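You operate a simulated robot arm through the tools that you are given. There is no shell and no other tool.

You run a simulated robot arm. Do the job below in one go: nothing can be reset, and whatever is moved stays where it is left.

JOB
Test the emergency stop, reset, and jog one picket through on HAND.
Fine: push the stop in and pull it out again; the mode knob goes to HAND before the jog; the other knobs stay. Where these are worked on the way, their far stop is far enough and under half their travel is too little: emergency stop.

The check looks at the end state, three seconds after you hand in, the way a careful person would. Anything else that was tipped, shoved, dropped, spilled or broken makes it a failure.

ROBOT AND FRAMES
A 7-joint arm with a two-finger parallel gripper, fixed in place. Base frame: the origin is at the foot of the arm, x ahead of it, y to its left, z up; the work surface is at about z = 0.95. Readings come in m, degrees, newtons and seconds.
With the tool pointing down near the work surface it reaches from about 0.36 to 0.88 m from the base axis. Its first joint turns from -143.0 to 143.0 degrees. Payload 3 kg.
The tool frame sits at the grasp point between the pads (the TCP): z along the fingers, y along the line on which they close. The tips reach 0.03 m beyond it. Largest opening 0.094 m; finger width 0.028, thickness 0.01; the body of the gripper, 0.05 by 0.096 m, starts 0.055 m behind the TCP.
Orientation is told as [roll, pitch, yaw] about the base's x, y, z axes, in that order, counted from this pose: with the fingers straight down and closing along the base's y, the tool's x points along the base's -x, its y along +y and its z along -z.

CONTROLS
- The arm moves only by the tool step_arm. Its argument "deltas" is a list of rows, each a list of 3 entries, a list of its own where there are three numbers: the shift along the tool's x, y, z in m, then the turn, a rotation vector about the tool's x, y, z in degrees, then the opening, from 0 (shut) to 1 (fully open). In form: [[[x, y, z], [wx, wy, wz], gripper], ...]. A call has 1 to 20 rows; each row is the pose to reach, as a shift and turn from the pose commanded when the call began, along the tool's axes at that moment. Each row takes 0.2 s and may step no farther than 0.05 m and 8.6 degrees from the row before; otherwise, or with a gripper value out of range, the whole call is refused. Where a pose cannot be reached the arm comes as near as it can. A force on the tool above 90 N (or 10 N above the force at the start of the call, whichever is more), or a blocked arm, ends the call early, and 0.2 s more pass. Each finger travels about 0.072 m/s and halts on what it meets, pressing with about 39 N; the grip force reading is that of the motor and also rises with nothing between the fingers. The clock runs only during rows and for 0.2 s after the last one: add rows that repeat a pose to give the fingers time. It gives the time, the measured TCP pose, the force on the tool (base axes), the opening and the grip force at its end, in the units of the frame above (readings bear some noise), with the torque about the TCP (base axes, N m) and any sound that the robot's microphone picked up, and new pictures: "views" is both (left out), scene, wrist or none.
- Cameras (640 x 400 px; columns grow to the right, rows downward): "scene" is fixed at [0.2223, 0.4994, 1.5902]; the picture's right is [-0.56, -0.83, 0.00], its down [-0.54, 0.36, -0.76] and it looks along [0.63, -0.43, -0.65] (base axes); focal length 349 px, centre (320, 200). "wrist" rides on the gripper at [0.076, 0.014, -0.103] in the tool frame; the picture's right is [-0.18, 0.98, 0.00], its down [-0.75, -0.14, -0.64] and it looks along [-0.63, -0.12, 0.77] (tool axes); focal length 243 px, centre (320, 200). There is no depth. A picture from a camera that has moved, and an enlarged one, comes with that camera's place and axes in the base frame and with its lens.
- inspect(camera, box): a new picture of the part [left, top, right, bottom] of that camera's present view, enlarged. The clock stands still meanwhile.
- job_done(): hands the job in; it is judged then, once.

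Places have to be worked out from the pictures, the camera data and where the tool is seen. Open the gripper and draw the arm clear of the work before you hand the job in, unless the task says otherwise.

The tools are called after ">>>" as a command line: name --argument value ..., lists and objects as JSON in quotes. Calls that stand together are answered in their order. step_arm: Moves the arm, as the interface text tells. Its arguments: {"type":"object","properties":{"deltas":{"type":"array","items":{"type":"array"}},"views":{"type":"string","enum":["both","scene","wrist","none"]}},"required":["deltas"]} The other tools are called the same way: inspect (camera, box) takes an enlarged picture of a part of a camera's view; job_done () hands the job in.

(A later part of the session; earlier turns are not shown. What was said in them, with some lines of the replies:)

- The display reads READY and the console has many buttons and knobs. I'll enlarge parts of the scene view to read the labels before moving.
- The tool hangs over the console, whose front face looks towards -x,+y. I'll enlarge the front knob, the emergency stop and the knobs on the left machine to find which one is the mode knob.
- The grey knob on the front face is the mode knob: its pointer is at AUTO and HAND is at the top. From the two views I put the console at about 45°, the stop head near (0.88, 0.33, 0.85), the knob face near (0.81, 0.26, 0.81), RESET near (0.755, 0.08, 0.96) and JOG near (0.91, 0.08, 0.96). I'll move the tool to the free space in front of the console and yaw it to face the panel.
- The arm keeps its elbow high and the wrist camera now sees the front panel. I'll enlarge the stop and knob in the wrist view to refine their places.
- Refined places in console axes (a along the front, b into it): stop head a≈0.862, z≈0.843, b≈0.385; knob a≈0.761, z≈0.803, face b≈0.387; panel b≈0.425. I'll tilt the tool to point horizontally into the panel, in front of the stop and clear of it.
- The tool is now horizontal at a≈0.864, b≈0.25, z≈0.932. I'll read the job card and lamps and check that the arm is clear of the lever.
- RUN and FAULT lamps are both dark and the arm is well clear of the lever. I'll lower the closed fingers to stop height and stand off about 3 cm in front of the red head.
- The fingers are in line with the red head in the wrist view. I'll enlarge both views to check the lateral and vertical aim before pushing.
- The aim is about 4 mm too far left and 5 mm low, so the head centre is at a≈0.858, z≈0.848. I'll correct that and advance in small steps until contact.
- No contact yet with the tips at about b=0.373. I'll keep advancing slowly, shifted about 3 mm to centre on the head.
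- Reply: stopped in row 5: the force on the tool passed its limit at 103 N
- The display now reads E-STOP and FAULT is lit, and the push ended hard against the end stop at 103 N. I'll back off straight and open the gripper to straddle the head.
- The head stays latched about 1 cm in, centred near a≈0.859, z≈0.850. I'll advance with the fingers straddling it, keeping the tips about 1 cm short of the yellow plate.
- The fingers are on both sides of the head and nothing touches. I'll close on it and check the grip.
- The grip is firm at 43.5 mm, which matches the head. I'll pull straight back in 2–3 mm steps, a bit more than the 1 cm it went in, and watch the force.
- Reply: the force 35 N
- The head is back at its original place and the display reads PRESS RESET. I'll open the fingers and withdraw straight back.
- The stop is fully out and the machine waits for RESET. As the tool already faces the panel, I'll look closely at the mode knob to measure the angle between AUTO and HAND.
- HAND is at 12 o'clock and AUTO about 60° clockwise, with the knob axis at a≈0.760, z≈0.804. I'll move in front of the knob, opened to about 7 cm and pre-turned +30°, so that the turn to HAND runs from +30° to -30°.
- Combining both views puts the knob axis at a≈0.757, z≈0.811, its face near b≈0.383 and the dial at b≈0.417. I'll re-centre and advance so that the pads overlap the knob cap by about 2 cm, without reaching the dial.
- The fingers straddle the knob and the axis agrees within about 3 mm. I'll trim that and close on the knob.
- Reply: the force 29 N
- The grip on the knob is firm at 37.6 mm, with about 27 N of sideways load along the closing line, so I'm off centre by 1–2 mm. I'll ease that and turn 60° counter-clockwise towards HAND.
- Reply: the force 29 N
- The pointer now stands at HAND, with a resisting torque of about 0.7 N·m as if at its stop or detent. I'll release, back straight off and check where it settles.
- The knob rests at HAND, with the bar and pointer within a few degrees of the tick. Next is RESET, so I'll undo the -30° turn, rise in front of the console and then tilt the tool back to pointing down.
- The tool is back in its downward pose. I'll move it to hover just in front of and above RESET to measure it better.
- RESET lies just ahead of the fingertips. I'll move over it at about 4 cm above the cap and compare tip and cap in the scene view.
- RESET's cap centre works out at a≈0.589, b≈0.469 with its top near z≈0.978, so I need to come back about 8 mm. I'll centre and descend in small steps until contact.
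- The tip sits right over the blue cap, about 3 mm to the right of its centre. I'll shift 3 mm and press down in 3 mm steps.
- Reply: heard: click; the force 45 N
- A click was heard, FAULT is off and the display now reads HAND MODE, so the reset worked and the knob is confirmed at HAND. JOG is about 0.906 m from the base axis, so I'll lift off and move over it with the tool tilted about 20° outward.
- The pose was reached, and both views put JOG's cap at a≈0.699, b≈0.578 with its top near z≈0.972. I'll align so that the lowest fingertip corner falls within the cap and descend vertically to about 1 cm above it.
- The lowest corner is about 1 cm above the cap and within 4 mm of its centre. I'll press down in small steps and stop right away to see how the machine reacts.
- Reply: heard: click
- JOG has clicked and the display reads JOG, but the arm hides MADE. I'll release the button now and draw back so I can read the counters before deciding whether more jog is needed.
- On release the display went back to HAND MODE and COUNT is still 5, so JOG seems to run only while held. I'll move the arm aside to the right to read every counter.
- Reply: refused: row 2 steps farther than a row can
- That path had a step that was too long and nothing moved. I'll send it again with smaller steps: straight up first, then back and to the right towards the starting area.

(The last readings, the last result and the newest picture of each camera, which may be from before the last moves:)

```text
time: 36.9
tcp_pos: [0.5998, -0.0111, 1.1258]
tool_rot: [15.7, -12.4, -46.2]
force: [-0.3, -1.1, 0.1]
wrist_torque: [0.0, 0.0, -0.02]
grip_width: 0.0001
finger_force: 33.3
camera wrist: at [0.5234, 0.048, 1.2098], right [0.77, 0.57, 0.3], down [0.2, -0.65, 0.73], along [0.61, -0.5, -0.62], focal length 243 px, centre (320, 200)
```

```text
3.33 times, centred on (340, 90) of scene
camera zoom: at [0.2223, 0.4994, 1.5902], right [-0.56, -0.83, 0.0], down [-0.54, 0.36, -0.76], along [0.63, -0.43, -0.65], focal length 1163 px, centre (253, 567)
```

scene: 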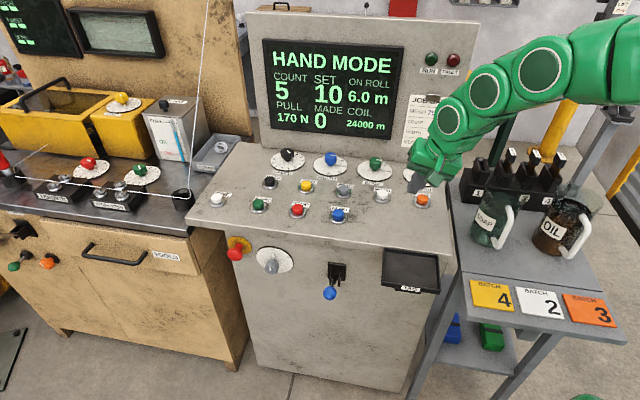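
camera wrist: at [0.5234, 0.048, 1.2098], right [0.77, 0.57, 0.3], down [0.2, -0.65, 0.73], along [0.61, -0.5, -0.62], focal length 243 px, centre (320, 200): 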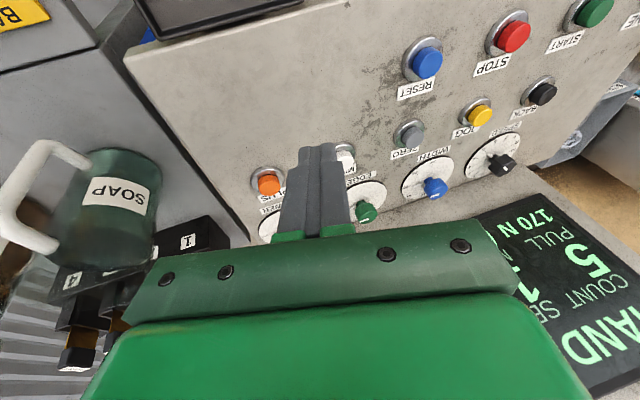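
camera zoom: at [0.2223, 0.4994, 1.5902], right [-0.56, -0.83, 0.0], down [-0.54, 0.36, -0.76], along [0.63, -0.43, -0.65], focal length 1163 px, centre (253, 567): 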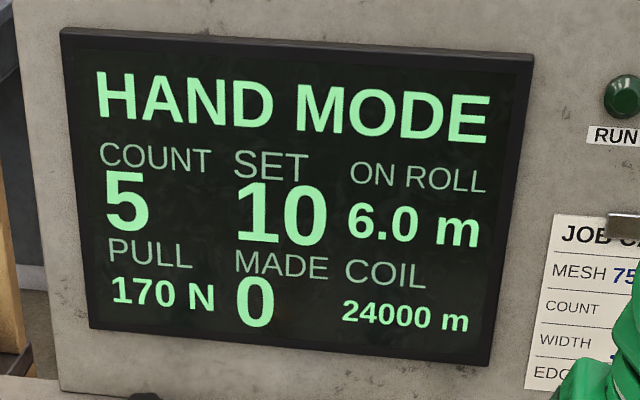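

Nothing has changed on the counters (COUNT 5, MADE 0), so JOG is hold-to-run and the brief press did not finish a picket. I want MADE visible while holding, so I'll approach JOG with yaw near -5° and a 25° outward tilt, so that the wrist camera can see the display past the gripper.

>>> step_arm --deltas '[[[0, 0, 0], [5.1, 4.2, 0], 0], [[0, 0, 0], [10.3, 8.5, 0], 0], [[0, 0, 0], [15.4, 12.7, 0], 0]]' --views "none"

>>> step_arm --deltas '[[[-0.012, 0.026, 0], [0, 0, -8], 0], [[-0.024, 0.052, 0], [0, 0, -16], 0], [[-0.036, 0.078, 0], [0, 0, -24], 0], [[-0.048, 0.104, 0], [0, 0, -32], 0], [[-0.06, 0.13, 0], [0, 0, -40], 0]]'

```text
time: 37.7
tcp_pos: [0.6026, -0.0105, 1.1275]
tool_rot: [-0.1, 0.0, -44.5]
force: [-0.3, 0.0, -0.2]
wrist_torque: [0.0, -0.01, -0.03]
grip_width: 0.0
finger_force: 33.0
```

```text
time: 38.9
tcp_pos: [0.7364, 0.039, 1.1277]
tool_rot: [0.1, 0.2, -4.4]
force: [-0.6, -0.4, 0.5]
wrist_torque: [-0.02, -0.01, 0.0]
grip_width: 0.0
finger_force: 33.0
camera wrist: at [0.6612, 0.0581, 1.2293], right [0.26, 0.97, 0.0], down [0.74, -0.2, 0.64], along [0.62, -0.17, -0.77], focal length 243 px, centre (320, 200)
```

scene: 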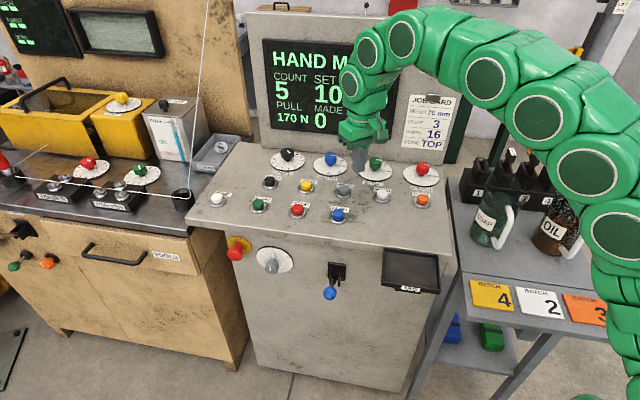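
wrist: 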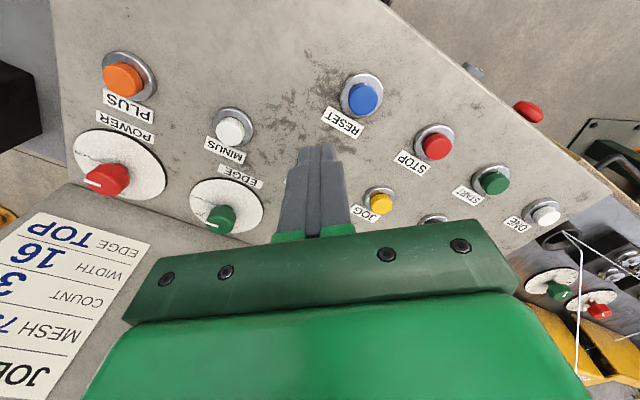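

The wrist camera sees past the left of the gripper as hoped. I'll go over JOG at about z=1.05 with the 25° outward tilt.

>>> step_arm --deltas '[[[-0.0325, 0.0119, 0.008], [0, -5, 0], 0], [[-0.065, 0.0237, 0.02], [0, -10, 0], 0], [[-0.0975, 0.0356, 0.035], [0, -15, 0], 0], [[-0.13, 0.0474, 0.055], [0, -20, 0], 0], [[-0.1625, 0.0593, 0.0777], [0, -25, 0], 0], [[-0.1625, 0.0593, 0.0777], [0, -25, 0], 0]]'

>>> inspect --camera "wrist" --box '[240, 40, 400, 160]'

>>> inspect --camera "scene" --box '[260, 150, 350, 210]'

```text
time: 40.3
tcp_pos: [0.9025, 0.0862, 1.0501]
tool_rot: [0.0, -24.9, -4.5]
force: [-0.1, 0.1, 0.0]
wrist_torque: [-0.01, -0.01, -0.02]
grip_width: 0.0001
finger_force: 32.8
camera wrist: at [0.7916, 0.1086, 1.1099], right [0.24, 0.97, 0.08], down [0.4, -0.17, 0.9], along [0.88, -0.19, -0.43], focal length 243 px, centre (320, 200)
```

scene: 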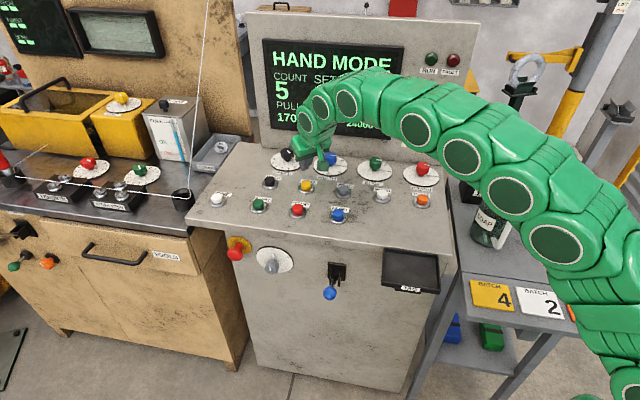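
wrist: 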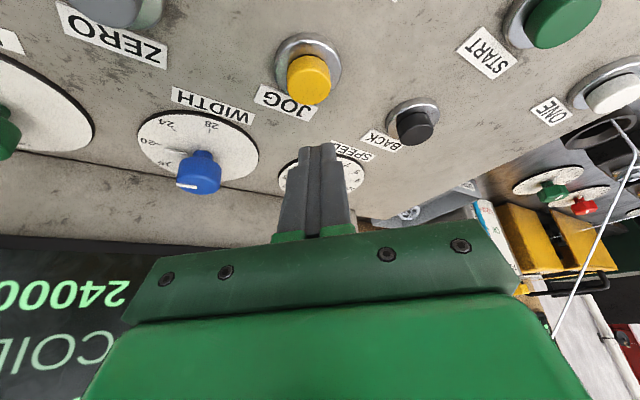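

```text
3.33 times, centred on (320, 100) of wrist
camera zoom: at [0.7916, 0.1086, 1.1099], right [0.24, 0.97, 0.08], down [0.4, -0.17, 0.9], along [0.88, -0.19, -0.43], focal length 809 px, centre (320, 533)
```

zoom: 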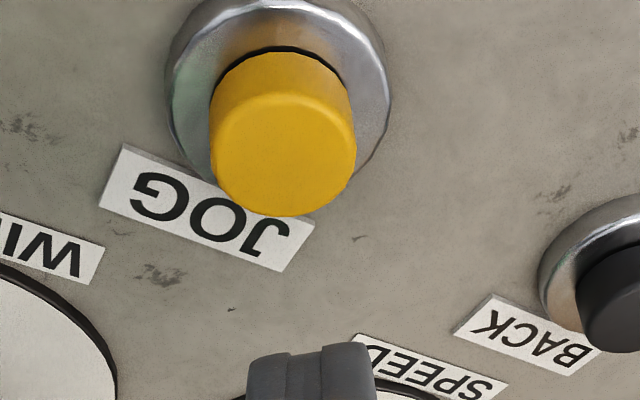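

```text
6.67 times, centred on (305, 180) of scene
camera zoom: at [0.2223, 0.4994, 1.5902], right [-0.56, -0.83, 0.0], down [-0.54, 0.36, -0.76], along [0.63, -0.43, -0.65], focal length 2327 px, centre (420, 333)
```

zoom: 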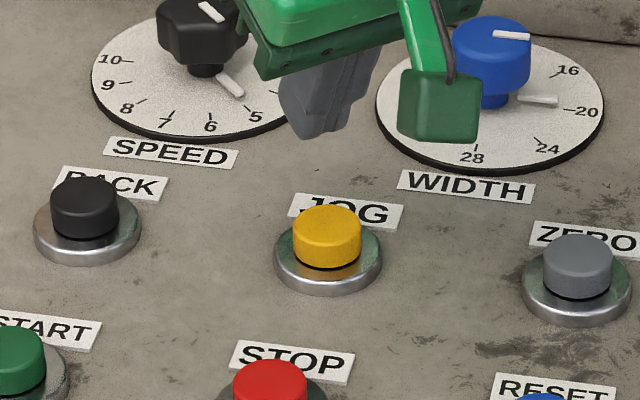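

The wrist camera shows COIL at the lower left and MADE is just hidden behind the gripper. I'll turn another 12° about the vertical to bring MADE into view and descend to about 1 cm above JOG.

>>> step_arm --deltas '[[[0, 0, 0], [-2.54, 0, -5.45], 0], [[0, 0, 0], [-5.07, 0, -10.9], 0], [[0.0074, 0, 0.0159], [-5.07, 0, -10.9], 0], [[0.0148, 0, 0.0317], [-5.07, 0, -10.9], 0], [[0.0148, 0, 0.0317], [-5.07, 0, -10.9], 0]]'

>>> inspect --camera "wrist" --box '[240, 40, 400, 160]'

>>> inspect --camera "wrist" --box '[0, 200, 200, 400]'

>>> inspect --camera "scene" --box '[260, 150, 350, 210]'

```text
time: 41.5
tcp_pos: [0.9018, 0.0848, 1.0139]
tool_rot: [0.0, -24.9, 7.5]
force: [-0.7, 0.1, -0.4]
wrist_torque: [0.0, 0.03, 0.0]
grip_width: 0.0001
finger_force: 33.1
camera wrist: at [0.7884, 0.084, 1.0748], right [0.04, 1.0, 0.08], down [0.43, -0.09, 0.9], along [0.9, 0.0, -0.43], focal length 243 px, centre (320, 200)
```

scene: 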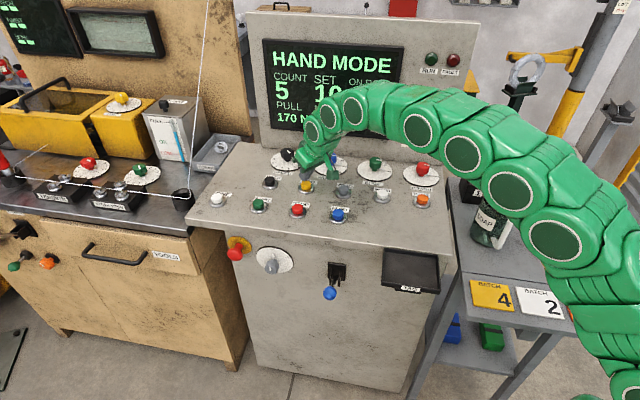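
wrist: 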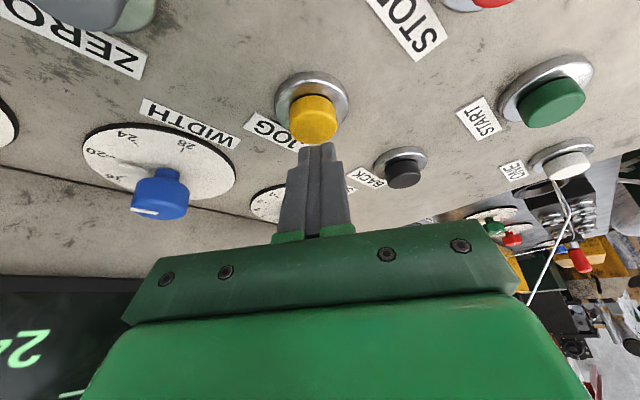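

```text
3.33 times, centred on (320, 100) of wrist
camera zoom: at [0.7884, 0.084, 1.0748], right [0.04, 1.0, 0.08], down [0.43, -0.09, 0.9], along [0.9, 0.0, -0.43], focal length 809 px, centre (320, 533)
```

zoom: 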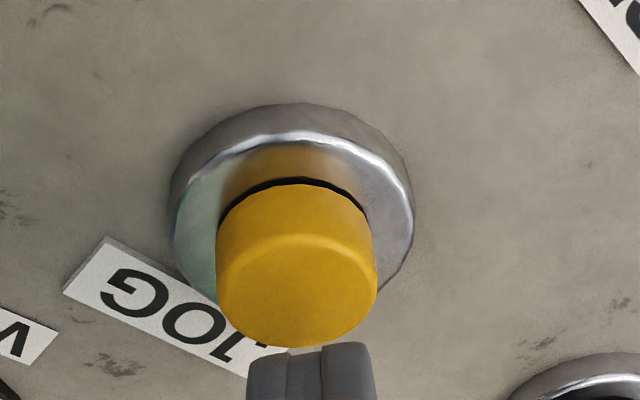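

```text
2.00 times, centred on (100, 300) of wrist
camera zoom: at [0.7884, 0.084, 1.0748], right [0.04, 1.0, 0.08], down [0.43, -0.09, 0.9], along [0.9, 0.0, -0.43], focal length 485 px, centre (760, 0)
```

zoom: 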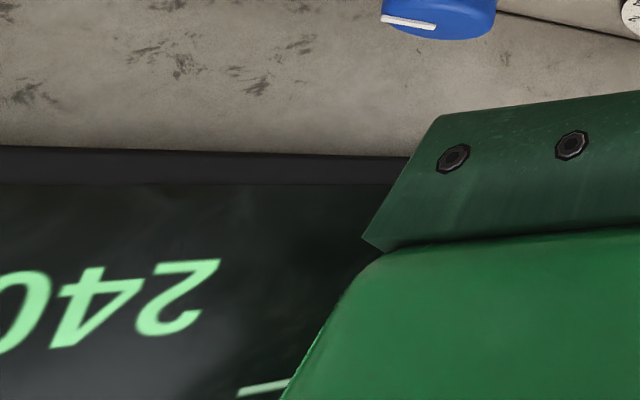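

```text
6.67 times, centred on (305, 180) of scene
camera zoom: at [0.2223, 0.4994, 1.5902], right [-0.56, -0.83, 0.0], down [-0.54, 0.36, -0.76], along [0.63, -0.43, -0.65], focal length 2327 px, centre (420, 333)
```

zoom: 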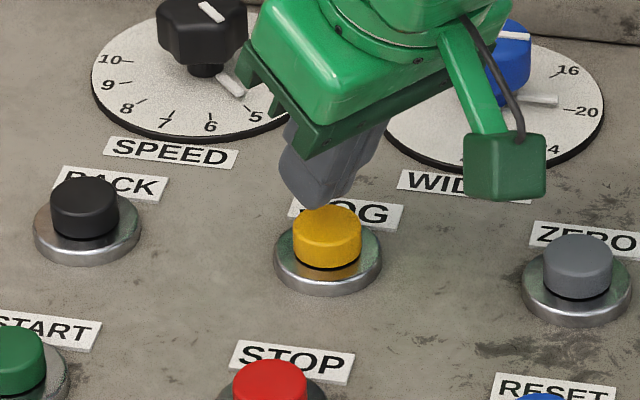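

MADE should lie just to the right of the "2" of 24000, still behind the gripper. I'll turn another 14° about the vertical.

>>> step_arm --deltas '[[[0, 0, 0], [-2.96, 0, -6.35], 0], [[0, 0, 0], [-5.92, 0, -12.69], 0], [[0, 0, 0], [-5.92, 0, -12.69], 0]]'

>>> inspect --camera "wrist" --box '[240, 40, 400, 160]'

>>> inspect --camera "wrist" --box '[0, 240, 160, 400]'

>>> inspect --camera "scene" --box '[260, 150, 350, 210]'

```text
time: 42.3
tcp_pos: [0.9025, 0.0857, 1.0151]
tool_rot: [0.1, -24.9, 21.5]
force: [0.5, -0.4, 0.0]
wrist_torque: [-0.01, 0.01, -0.01]
grip_width: 0.0
finger_force: 33.1
camera wrist: at [0.7923, 0.0569, 1.0747], right [-0.21, 0.98, 0.08], down [0.44, 0.02, 0.9], along [0.88, 0.22, -0.43], focal length 243 px, centre (320, 200)
```

scene: 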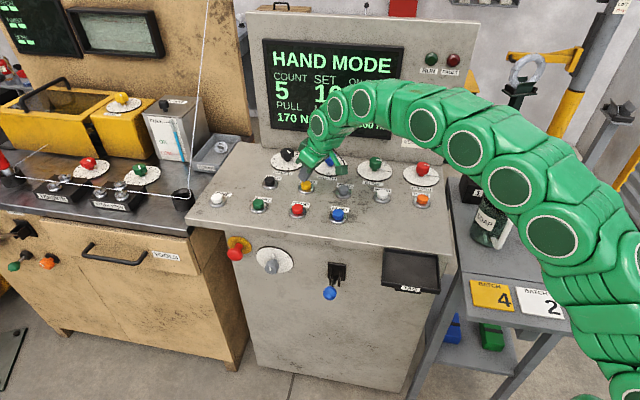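
wrist: 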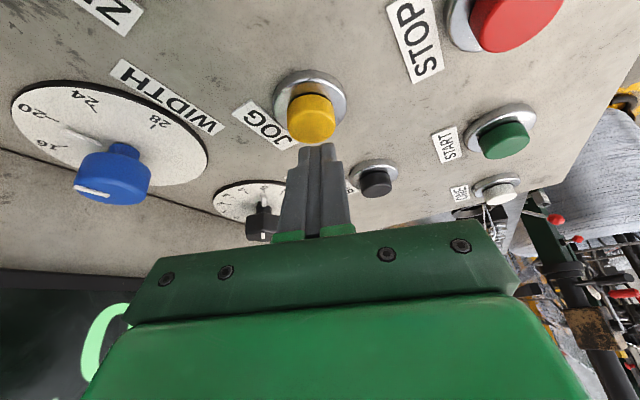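

```text
3.33 times, centred on (320, 100) of wrist
camera zoom: at [0.7923, 0.0569, 1.0747], right [-0.21, 0.98, 0.08], down [0.44, 0.02, 0.9], along [0.88, 0.22, -0.43], focal length 809 px, centre (320, 533)
```

zoom: 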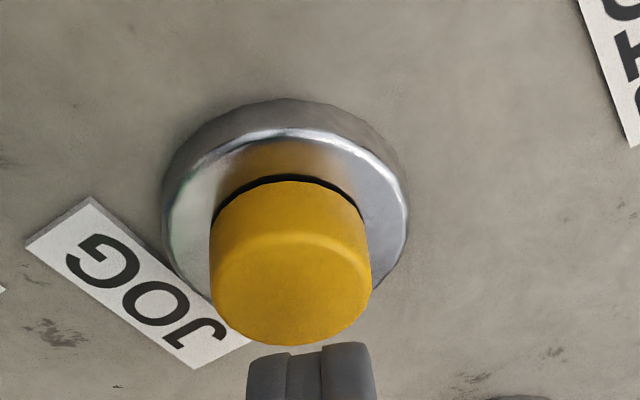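

```text
2.50 times, centred on (80, 320) of wrist
camera zoom: at [0.7923, 0.0569, 1.0747], right [-0.21, 0.98, 0.08], down [0.44, 0.02, 0.9], along [0.88, 0.22, -0.43], focal length 606 px, centre (920, -100)
```

zoom: 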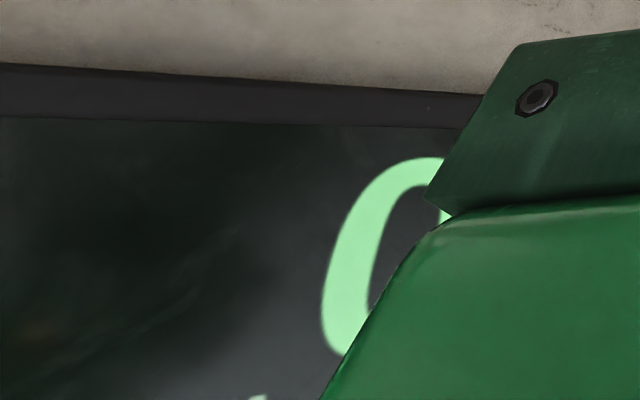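

```text
6.67 times, centred on (305, 180) of scene
camera zoom: at [0.2223, 0.4994, 1.5902], right [-0.56, -0.83, 0.0], down [-0.54, 0.36, -0.76], along [0.63, -0.43, -0.65], focal length 2327 px, centre (420, 333)
```

zoom: 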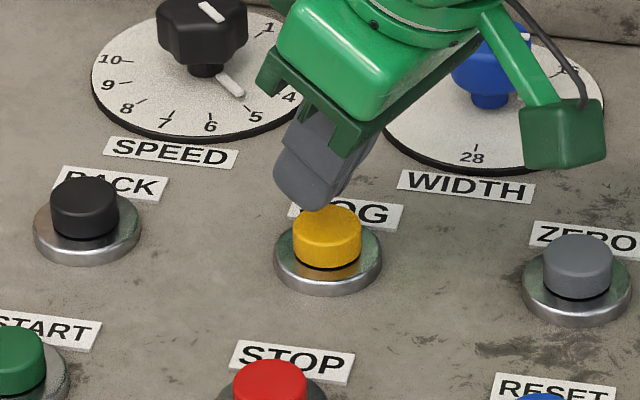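

The MADE digit is now partly visible in the wrist view. I'll turn 6° more for a clearer look, then press JOG and hold with the call ending right after the press.

>>> step_arm --deltas '[[[0, 0, 0], [-2.54, 0, -5.44], 0], [[0.0025, 0, 0.0054], [-2.54, 0, -5.44], 0], [[0.0051, 0, 0.0109], [-2.54, 0, -5.44], 0], [[0.0068, 0, 0.0145], [-2.54, 0, -5.44], 0], [[0.0082, 0, 0.0176], [-2.54, 0, -5.44], 0]]'

>>> inspect --camera "wrist" --box '[0, 240, 160, 400]'

>>> inspect --camera "scene" --box '[250, 30, 430, 150]'

```text
time: 43.5
tcp_pos: [0.9014, 0.0868, 0.9973]
tool_rot: [0.0, -25.2, 27.6]
force: [-11.4, -2.4, 31.5]
wrist_torque: [-0.11, 0.37, -0.02]
grip_width: 0.0
finger_force: 32.9
heard: click
camera wrist: at [0.7955, 0.0462, 1.0576], right [-0.31, 0.95, 0.08], down [0.43, 0.06, 0.9], along [0.85, 0.31, -0.43], focal length 243 px, centre (320, 200)
```

scene: 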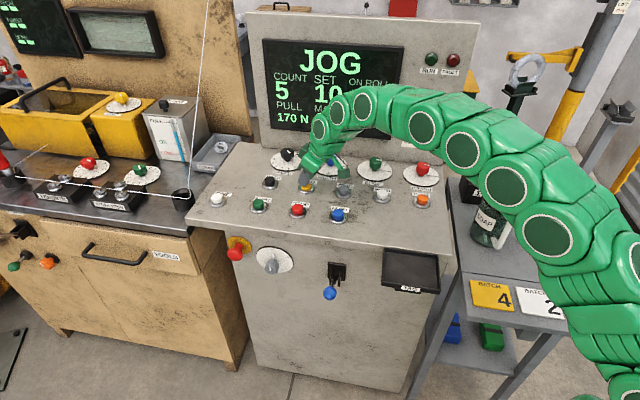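
wrist: 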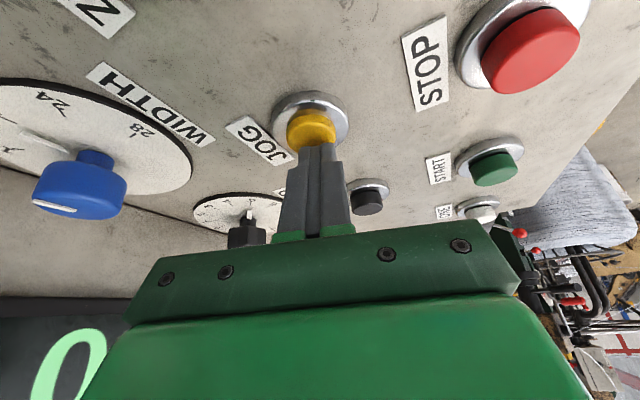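

```text
2.50 times, centred on (80, 320) of wrist
camera zoom: at [0.7955, 0.0462, 1.0576], right [-0.31, 0.95, 0.08], down [0.43, 0.06, 0.9], along [0.85, 0.31, -0.43], focal length 606 px, centre (920, -100)
```

zoom: 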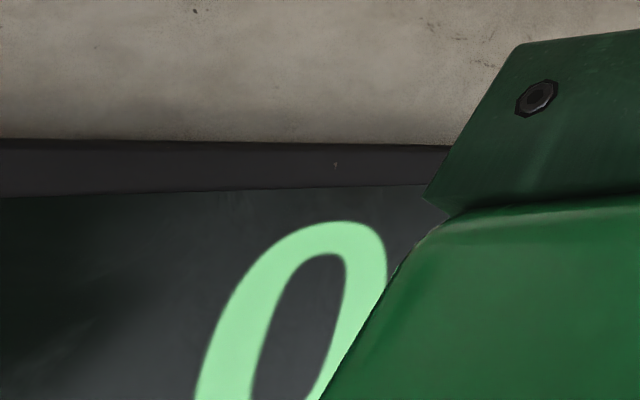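

```text
3.33 times, centred on (340, 90) of scene
camera zoom: at [0.2223, 0.4994, 1.5902], right [-0.56, -0.83, 0.0], down [-0.54, 0.36, -0.76], along [0.63, -0.43, -0.65], focal length 1163 px, centre (253, 567)
```

zoom: 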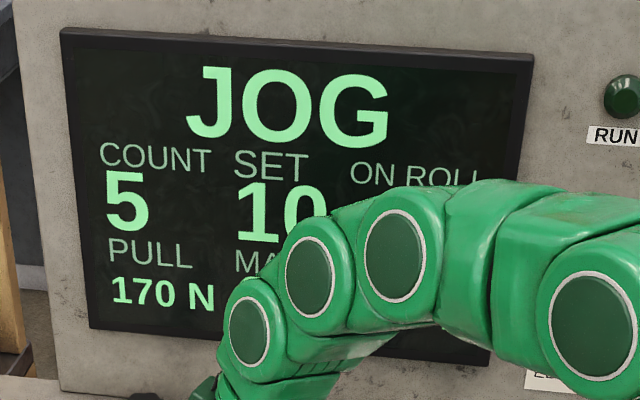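

JOG is pressed (click, display JOG), and I can see MADE at 0 in the wrist view and COUNT at 5 in the scene. I'll hold in short spells and watch MADE.

>>> step_arm --deltas '[[[0, 0, 0], [0, 0, 0], 0], [[0, 0, 0], [0, 0, 0], 0]]'

```text
time: 44.1
tcp_pos: [0.9026, 0.087, 0.9967]
tool_rot: [0.0, -25.0, 27.6]
force: [-8.7, 0.0, 39.6]
wrist_torque: [-0.09, 0.23, 0.04]
grip_width: 0.0
finger_force: 33.4
camera wrist: at [0.7955, 0.0462, 1.057], right [-0.31, 0.95, 0.08], down [0.43, 0.06, 0.9], along [0.85, 0.31, -0.43], focal length 243 px, centre (320, 200)
```

scene: 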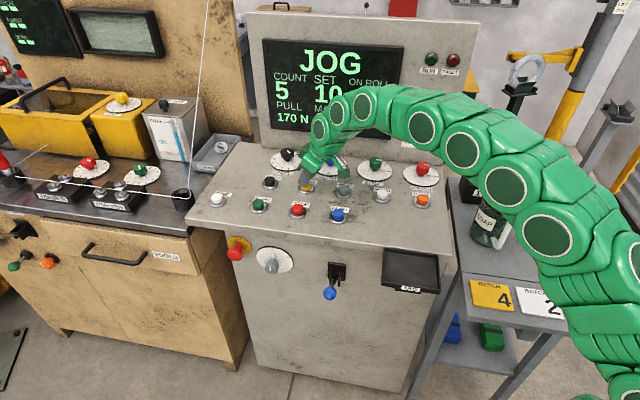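
wrist: 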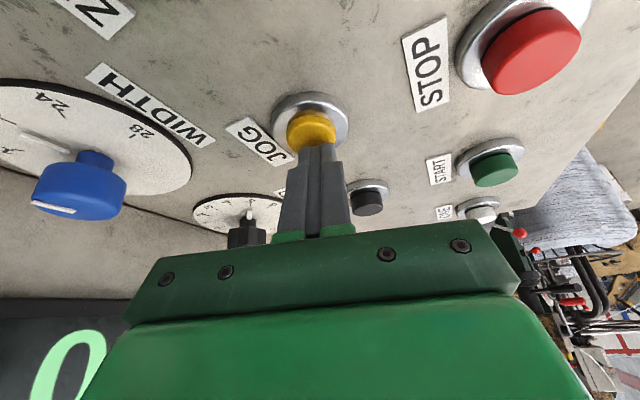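

MADE is still 0 with JOG running. I'll keep holding for another short spell.

>>> step_arm --deltas '[[[0, 0, 0], [0, 0, 0], 0], [[0, 0, 0], [0, 0, 0], 0]]'

```text
time: 44.7
tcp_pos: [0.9027, 0.0872, 0.9963]
tool_rot: [0.0, -25.1, 27.4]
force: [-2.0, 1.1, 42.2]
wrist_torque: [-0.04, 0.0, -0.01]
grip_width: 0.0
finger_force: 33.3
camera wrist: at [0.7956, 0.0462, 1.0567], right [-0.31, 0.95, 0.08], down [0.43, 0.06, 0.9], along [0.85, 0.31, -0.43], focal length 243 px, centre (320, 200)
```

scene: 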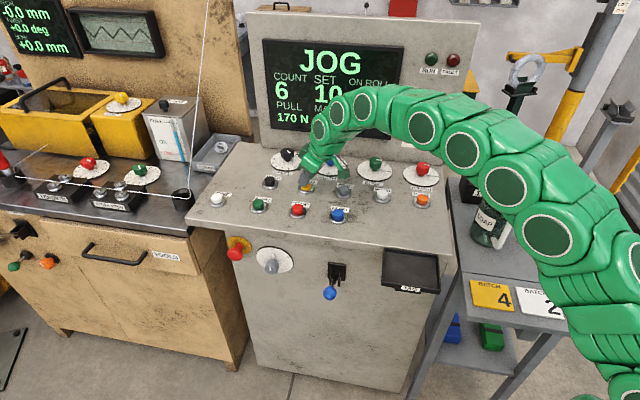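
wrist: 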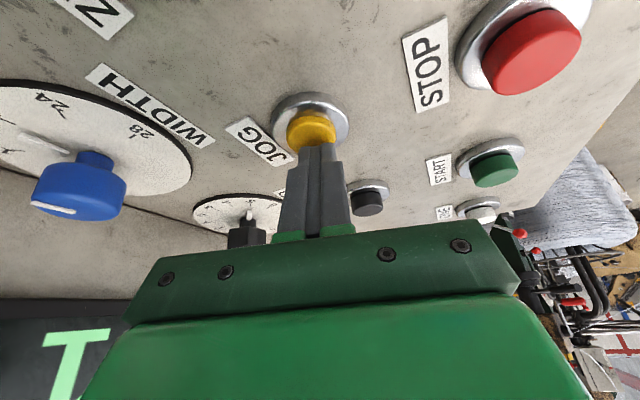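

COUNT went to 6 and MADE now shows an upside-down "1", so one picket is through. I'll release the button at once by lifting straight up.

>>> step_arm --deltas '[[[-0.019, 0, -0.0408], [0, 0, 0], 0]]'

>>> inspect --camera "scene" --box '[250, 30, 430, 150]'

>>> inspect --camera "scene" --box '[0, 0, 170, 100]'

```text
time: 45.1
tcp_pos: [0.9019, 0.0869, 1.0381]
tool_rot: [0.2, -24.7, 27.4]
force: [-0.1, 0.6, -0.2]
wrist_torque: [0.02, 0.02, 0.0]
grip_width: 0.0
finger_force: 33.0
camera wrist: at [0.7952, 0.0461, 1.0994], right [-0.31, 0.95, 0.08], down [0.44, 0.07, 0.9], along [0.85, 0.31, -0.43], focal length 243 px, centre (320, 200)
```

scene: 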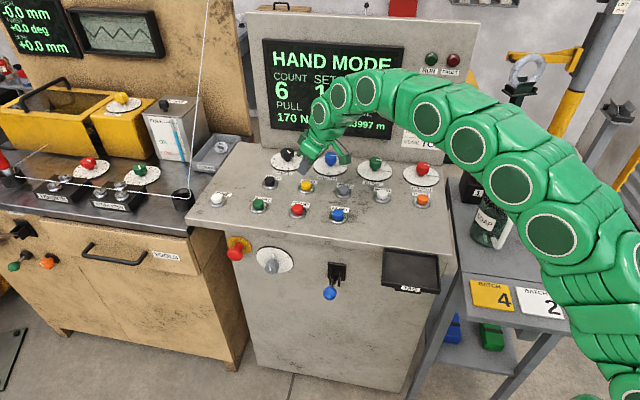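
wrist: 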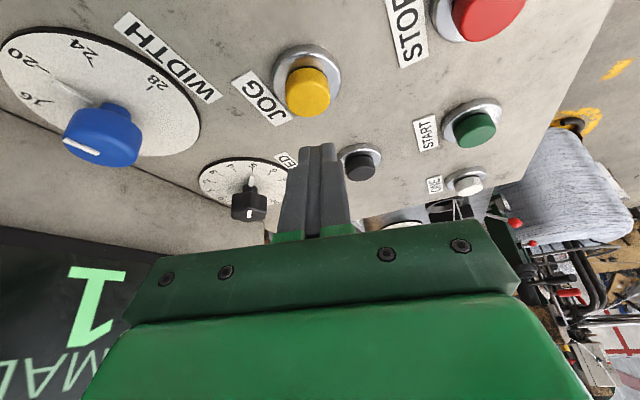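

```text
3.33 times, centred on (340, 90) of scene
camera zoom: at [0.2223, 0.4994, 1.5902], right [-0.56, -0.83, 0.0], down [-0.54, 0.36, -0.76], along [0.63, -0.43, -0.65], focal length 1163 px, centre (253, 567)
```

zoom: 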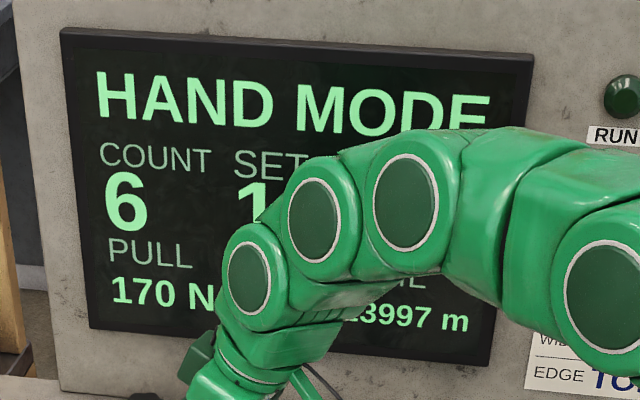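

```text
3.76 times, centred on (85, 50) of scene
camera zoom: at [0.2223, 0.4994, 1.5902], right [-0.56, -0.83, 0.0], down [-0.54, 0.36, -0.76], along [0.63, -0.43, -0.65], focal length 1314 px, centre (1205, 765)
```

zoom: 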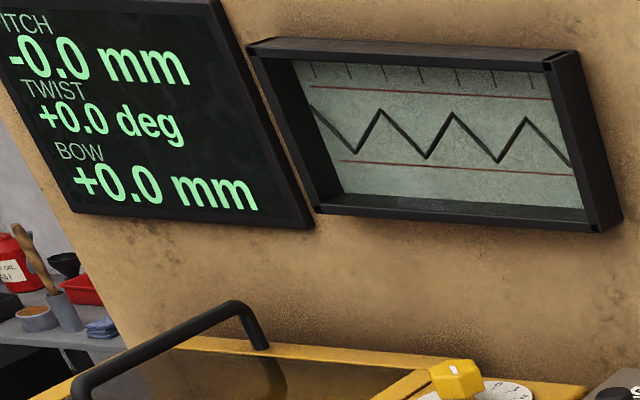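

The display reads HAND MODE with COUNT 6 and MADE 1: exactly one picket. I'll lift away, take out the tilt and retreat towards the starting area with the gripper open.

>>> step_arm --deltas '[[[-0.019, 0, -0.0408], [0, 0, 0], 0], [[0.0123, 0.009, -0.0701], [0, 3, 0], 0], [[0.0435, 0.0179, -0.0995], [0, 6, 0], 0], [[0.0748, 0.0269, -0.1288], [0, 9.5, 0], 0], [[0.106, 0.0358, -0.1582], [0, 13, 0], 0], [[0.1373, 0.0448, -0.1875], [0, 16, 0], 0.3], [[0.1686, 0.0537, -0.2168], [0, 19, 0], 0.6], [[0.1998, 0.0627, -0.2462], [0, 22, 0], 1], [[0.2311, 0.0716, -0.2755], [0, 25, 0], 1], [[0.2311, 0.0716, -0.2755], [0, 25, 0], 1], [[0.2311, 0.0716, -0.2755], [0, 25, 0], 1]]'

>>> inspect --camera "scene" --box '[250, 30, 430, 150]'

>>> inspect --camera "scene" --box '[190, 140, 450, 310]'

```text
time: 47.5
tcp_pos: [0.5804, 0.0005, 1.1926]
tool_rot: [0.1, 0.2, 27.5]
force: [-0.2, -0.1, 0.3]
wrist_torque: [-0.03, 0.03, 0.04]
grip_width: 0.0937
finger_force: 0.0
camera wrist: at [0.5064, -0.0234, 1.2943], right [-0.29, 0.96, 0.0], down [0.73, 0.22, 0.64], along [0.61, 0.19, -0.77], focal length 243 px, centre (320, 200)
```

scene: 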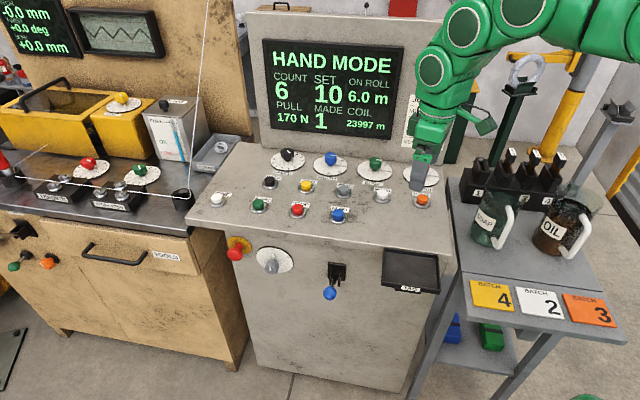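
wrist: 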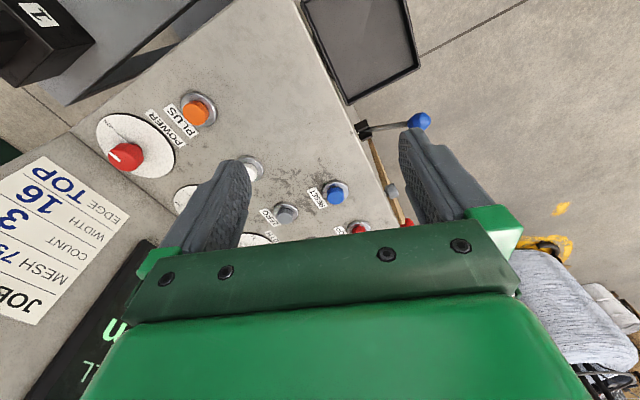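

```text
3.33 times, centred on (340, 90) of scene
camera zoom: at [0.2223, 0.4994, 1.5902], right [-0.56, -0.83, 0.0], down [-0.54, 0.36, -0.76], along [0.63, -0.43, -0.65], focal length 1163 px, centre (253, 567)
```

zoom: 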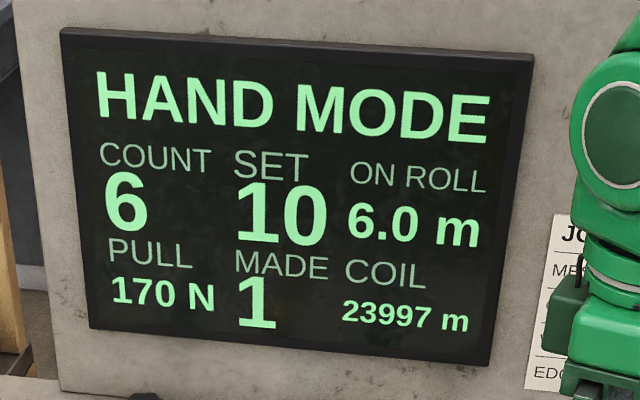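

```text
2.35 times, centred on (320, 225) of scene
camera zoom: at [0.2223, 0.4994, 1.5902], right [-0.56, -0.83, 0.0], down [-0.54, 0.36, -0.76], along [0.63, -0.43, -0.65], focal length 821 px, centre (320, 141)
```

zoom: 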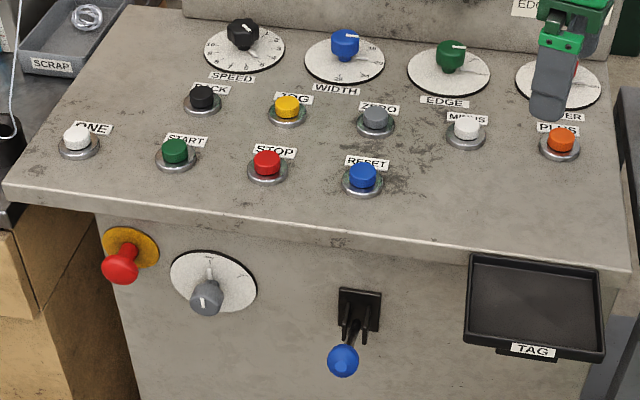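

All is as wanted: stop out, knob at HAND, FAULT dark, COUNT 6, MADE 1, other knobs unchanged. I'll draw the open gripper a little further back from the console before handing in.

>>> step_arm --deltas '[[[0.035, 0.018, -0.01], [0, 0, 0], 1], [[0.07, 0.037, -0.02], [0, 0, 0], 1], [[0.106, 0.055, -0.03], [0, 0, 0], 1], [[0.106, 0.055, -0.03], [0, 0, 0], 1]]'

>>> inspect --camera "scene" --box '[190, 140, 450, 310]'

```text
time: 48.5
tcp_pos: [0.4617, -0.001, 1.2229]
tool_rot: [0.1, 0.0, 27.5]
force: [-0.4, -0.2, 1.0]
wrist_torque: [0.0, -0.02, 0.01]
grip_width: 0.0939
finger_force: 0.0
camera wrist: at [0.3862, -0.0241, 1.3246], right [-0.29, 0.96, 0.0], down [0.73, 0.22, 0.64], along [0.61, 0.19, -0.77], focal length 243 px, centre (320, 200)
```

scene: 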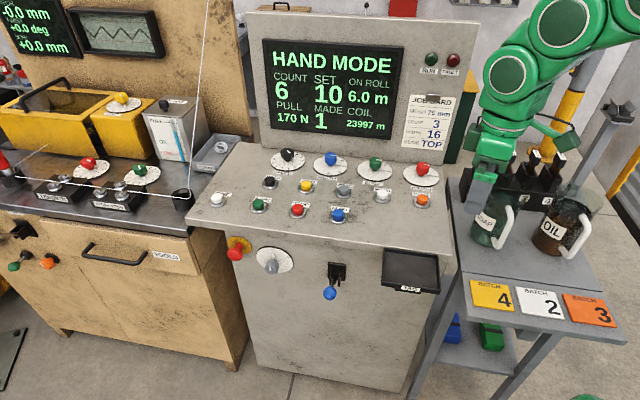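
wrist: 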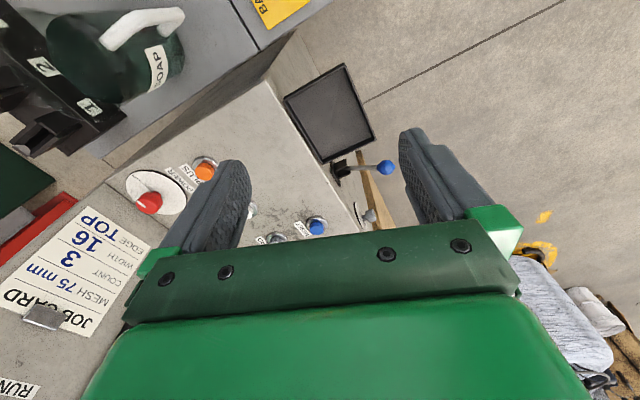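

```text
2.35 times, centred on (320, 225) of scene
camera zoom: at [0.2223, 0.4994, 1.5902], right [-0.56, -0.83, 0.0], down [-0.54, 0.36, -0.76], along [0.63, -0.43, -0.65], focal length 821 px, centre (320, 141)
```

zoom: 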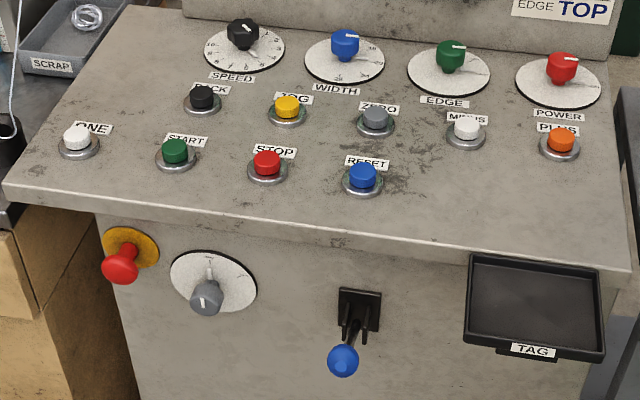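

The arm is clear with the gripper open, the display reads HAND MODE with MADE 1, and everything else is where it was. I'm handing the job in.

>>> job_done

```text
The job is handed in.
```

The emergency stop was tested, the machine was reset, and one picket was jogged through on HAND. I handed the job in after that and have no result from the check.

- **Emergency stop:** I pushed it in until it stopped hard at about 103 N. The display showed E-STOP and FAULT lit. I then pulled it back out to its original position, and the display changed to PRESS RESET.
- **Mode knob:** I turned it from AUTO to HAND. I did this before pressing RESET, because the arm was already facing the panel.
- **Reset:** RESET clicked, FAULT went off, and the display read HAND MODE.
- **Jog:** JOG only runs while held. A first short press changed nothing on the counters. A second hold took COUNT from 5 to 6 and MADE from 0 to 1, and I released straight away.

In the last pictures the other knobs looked unchanged and nothing else had been moved. The arm was drawn back with the gripper open.
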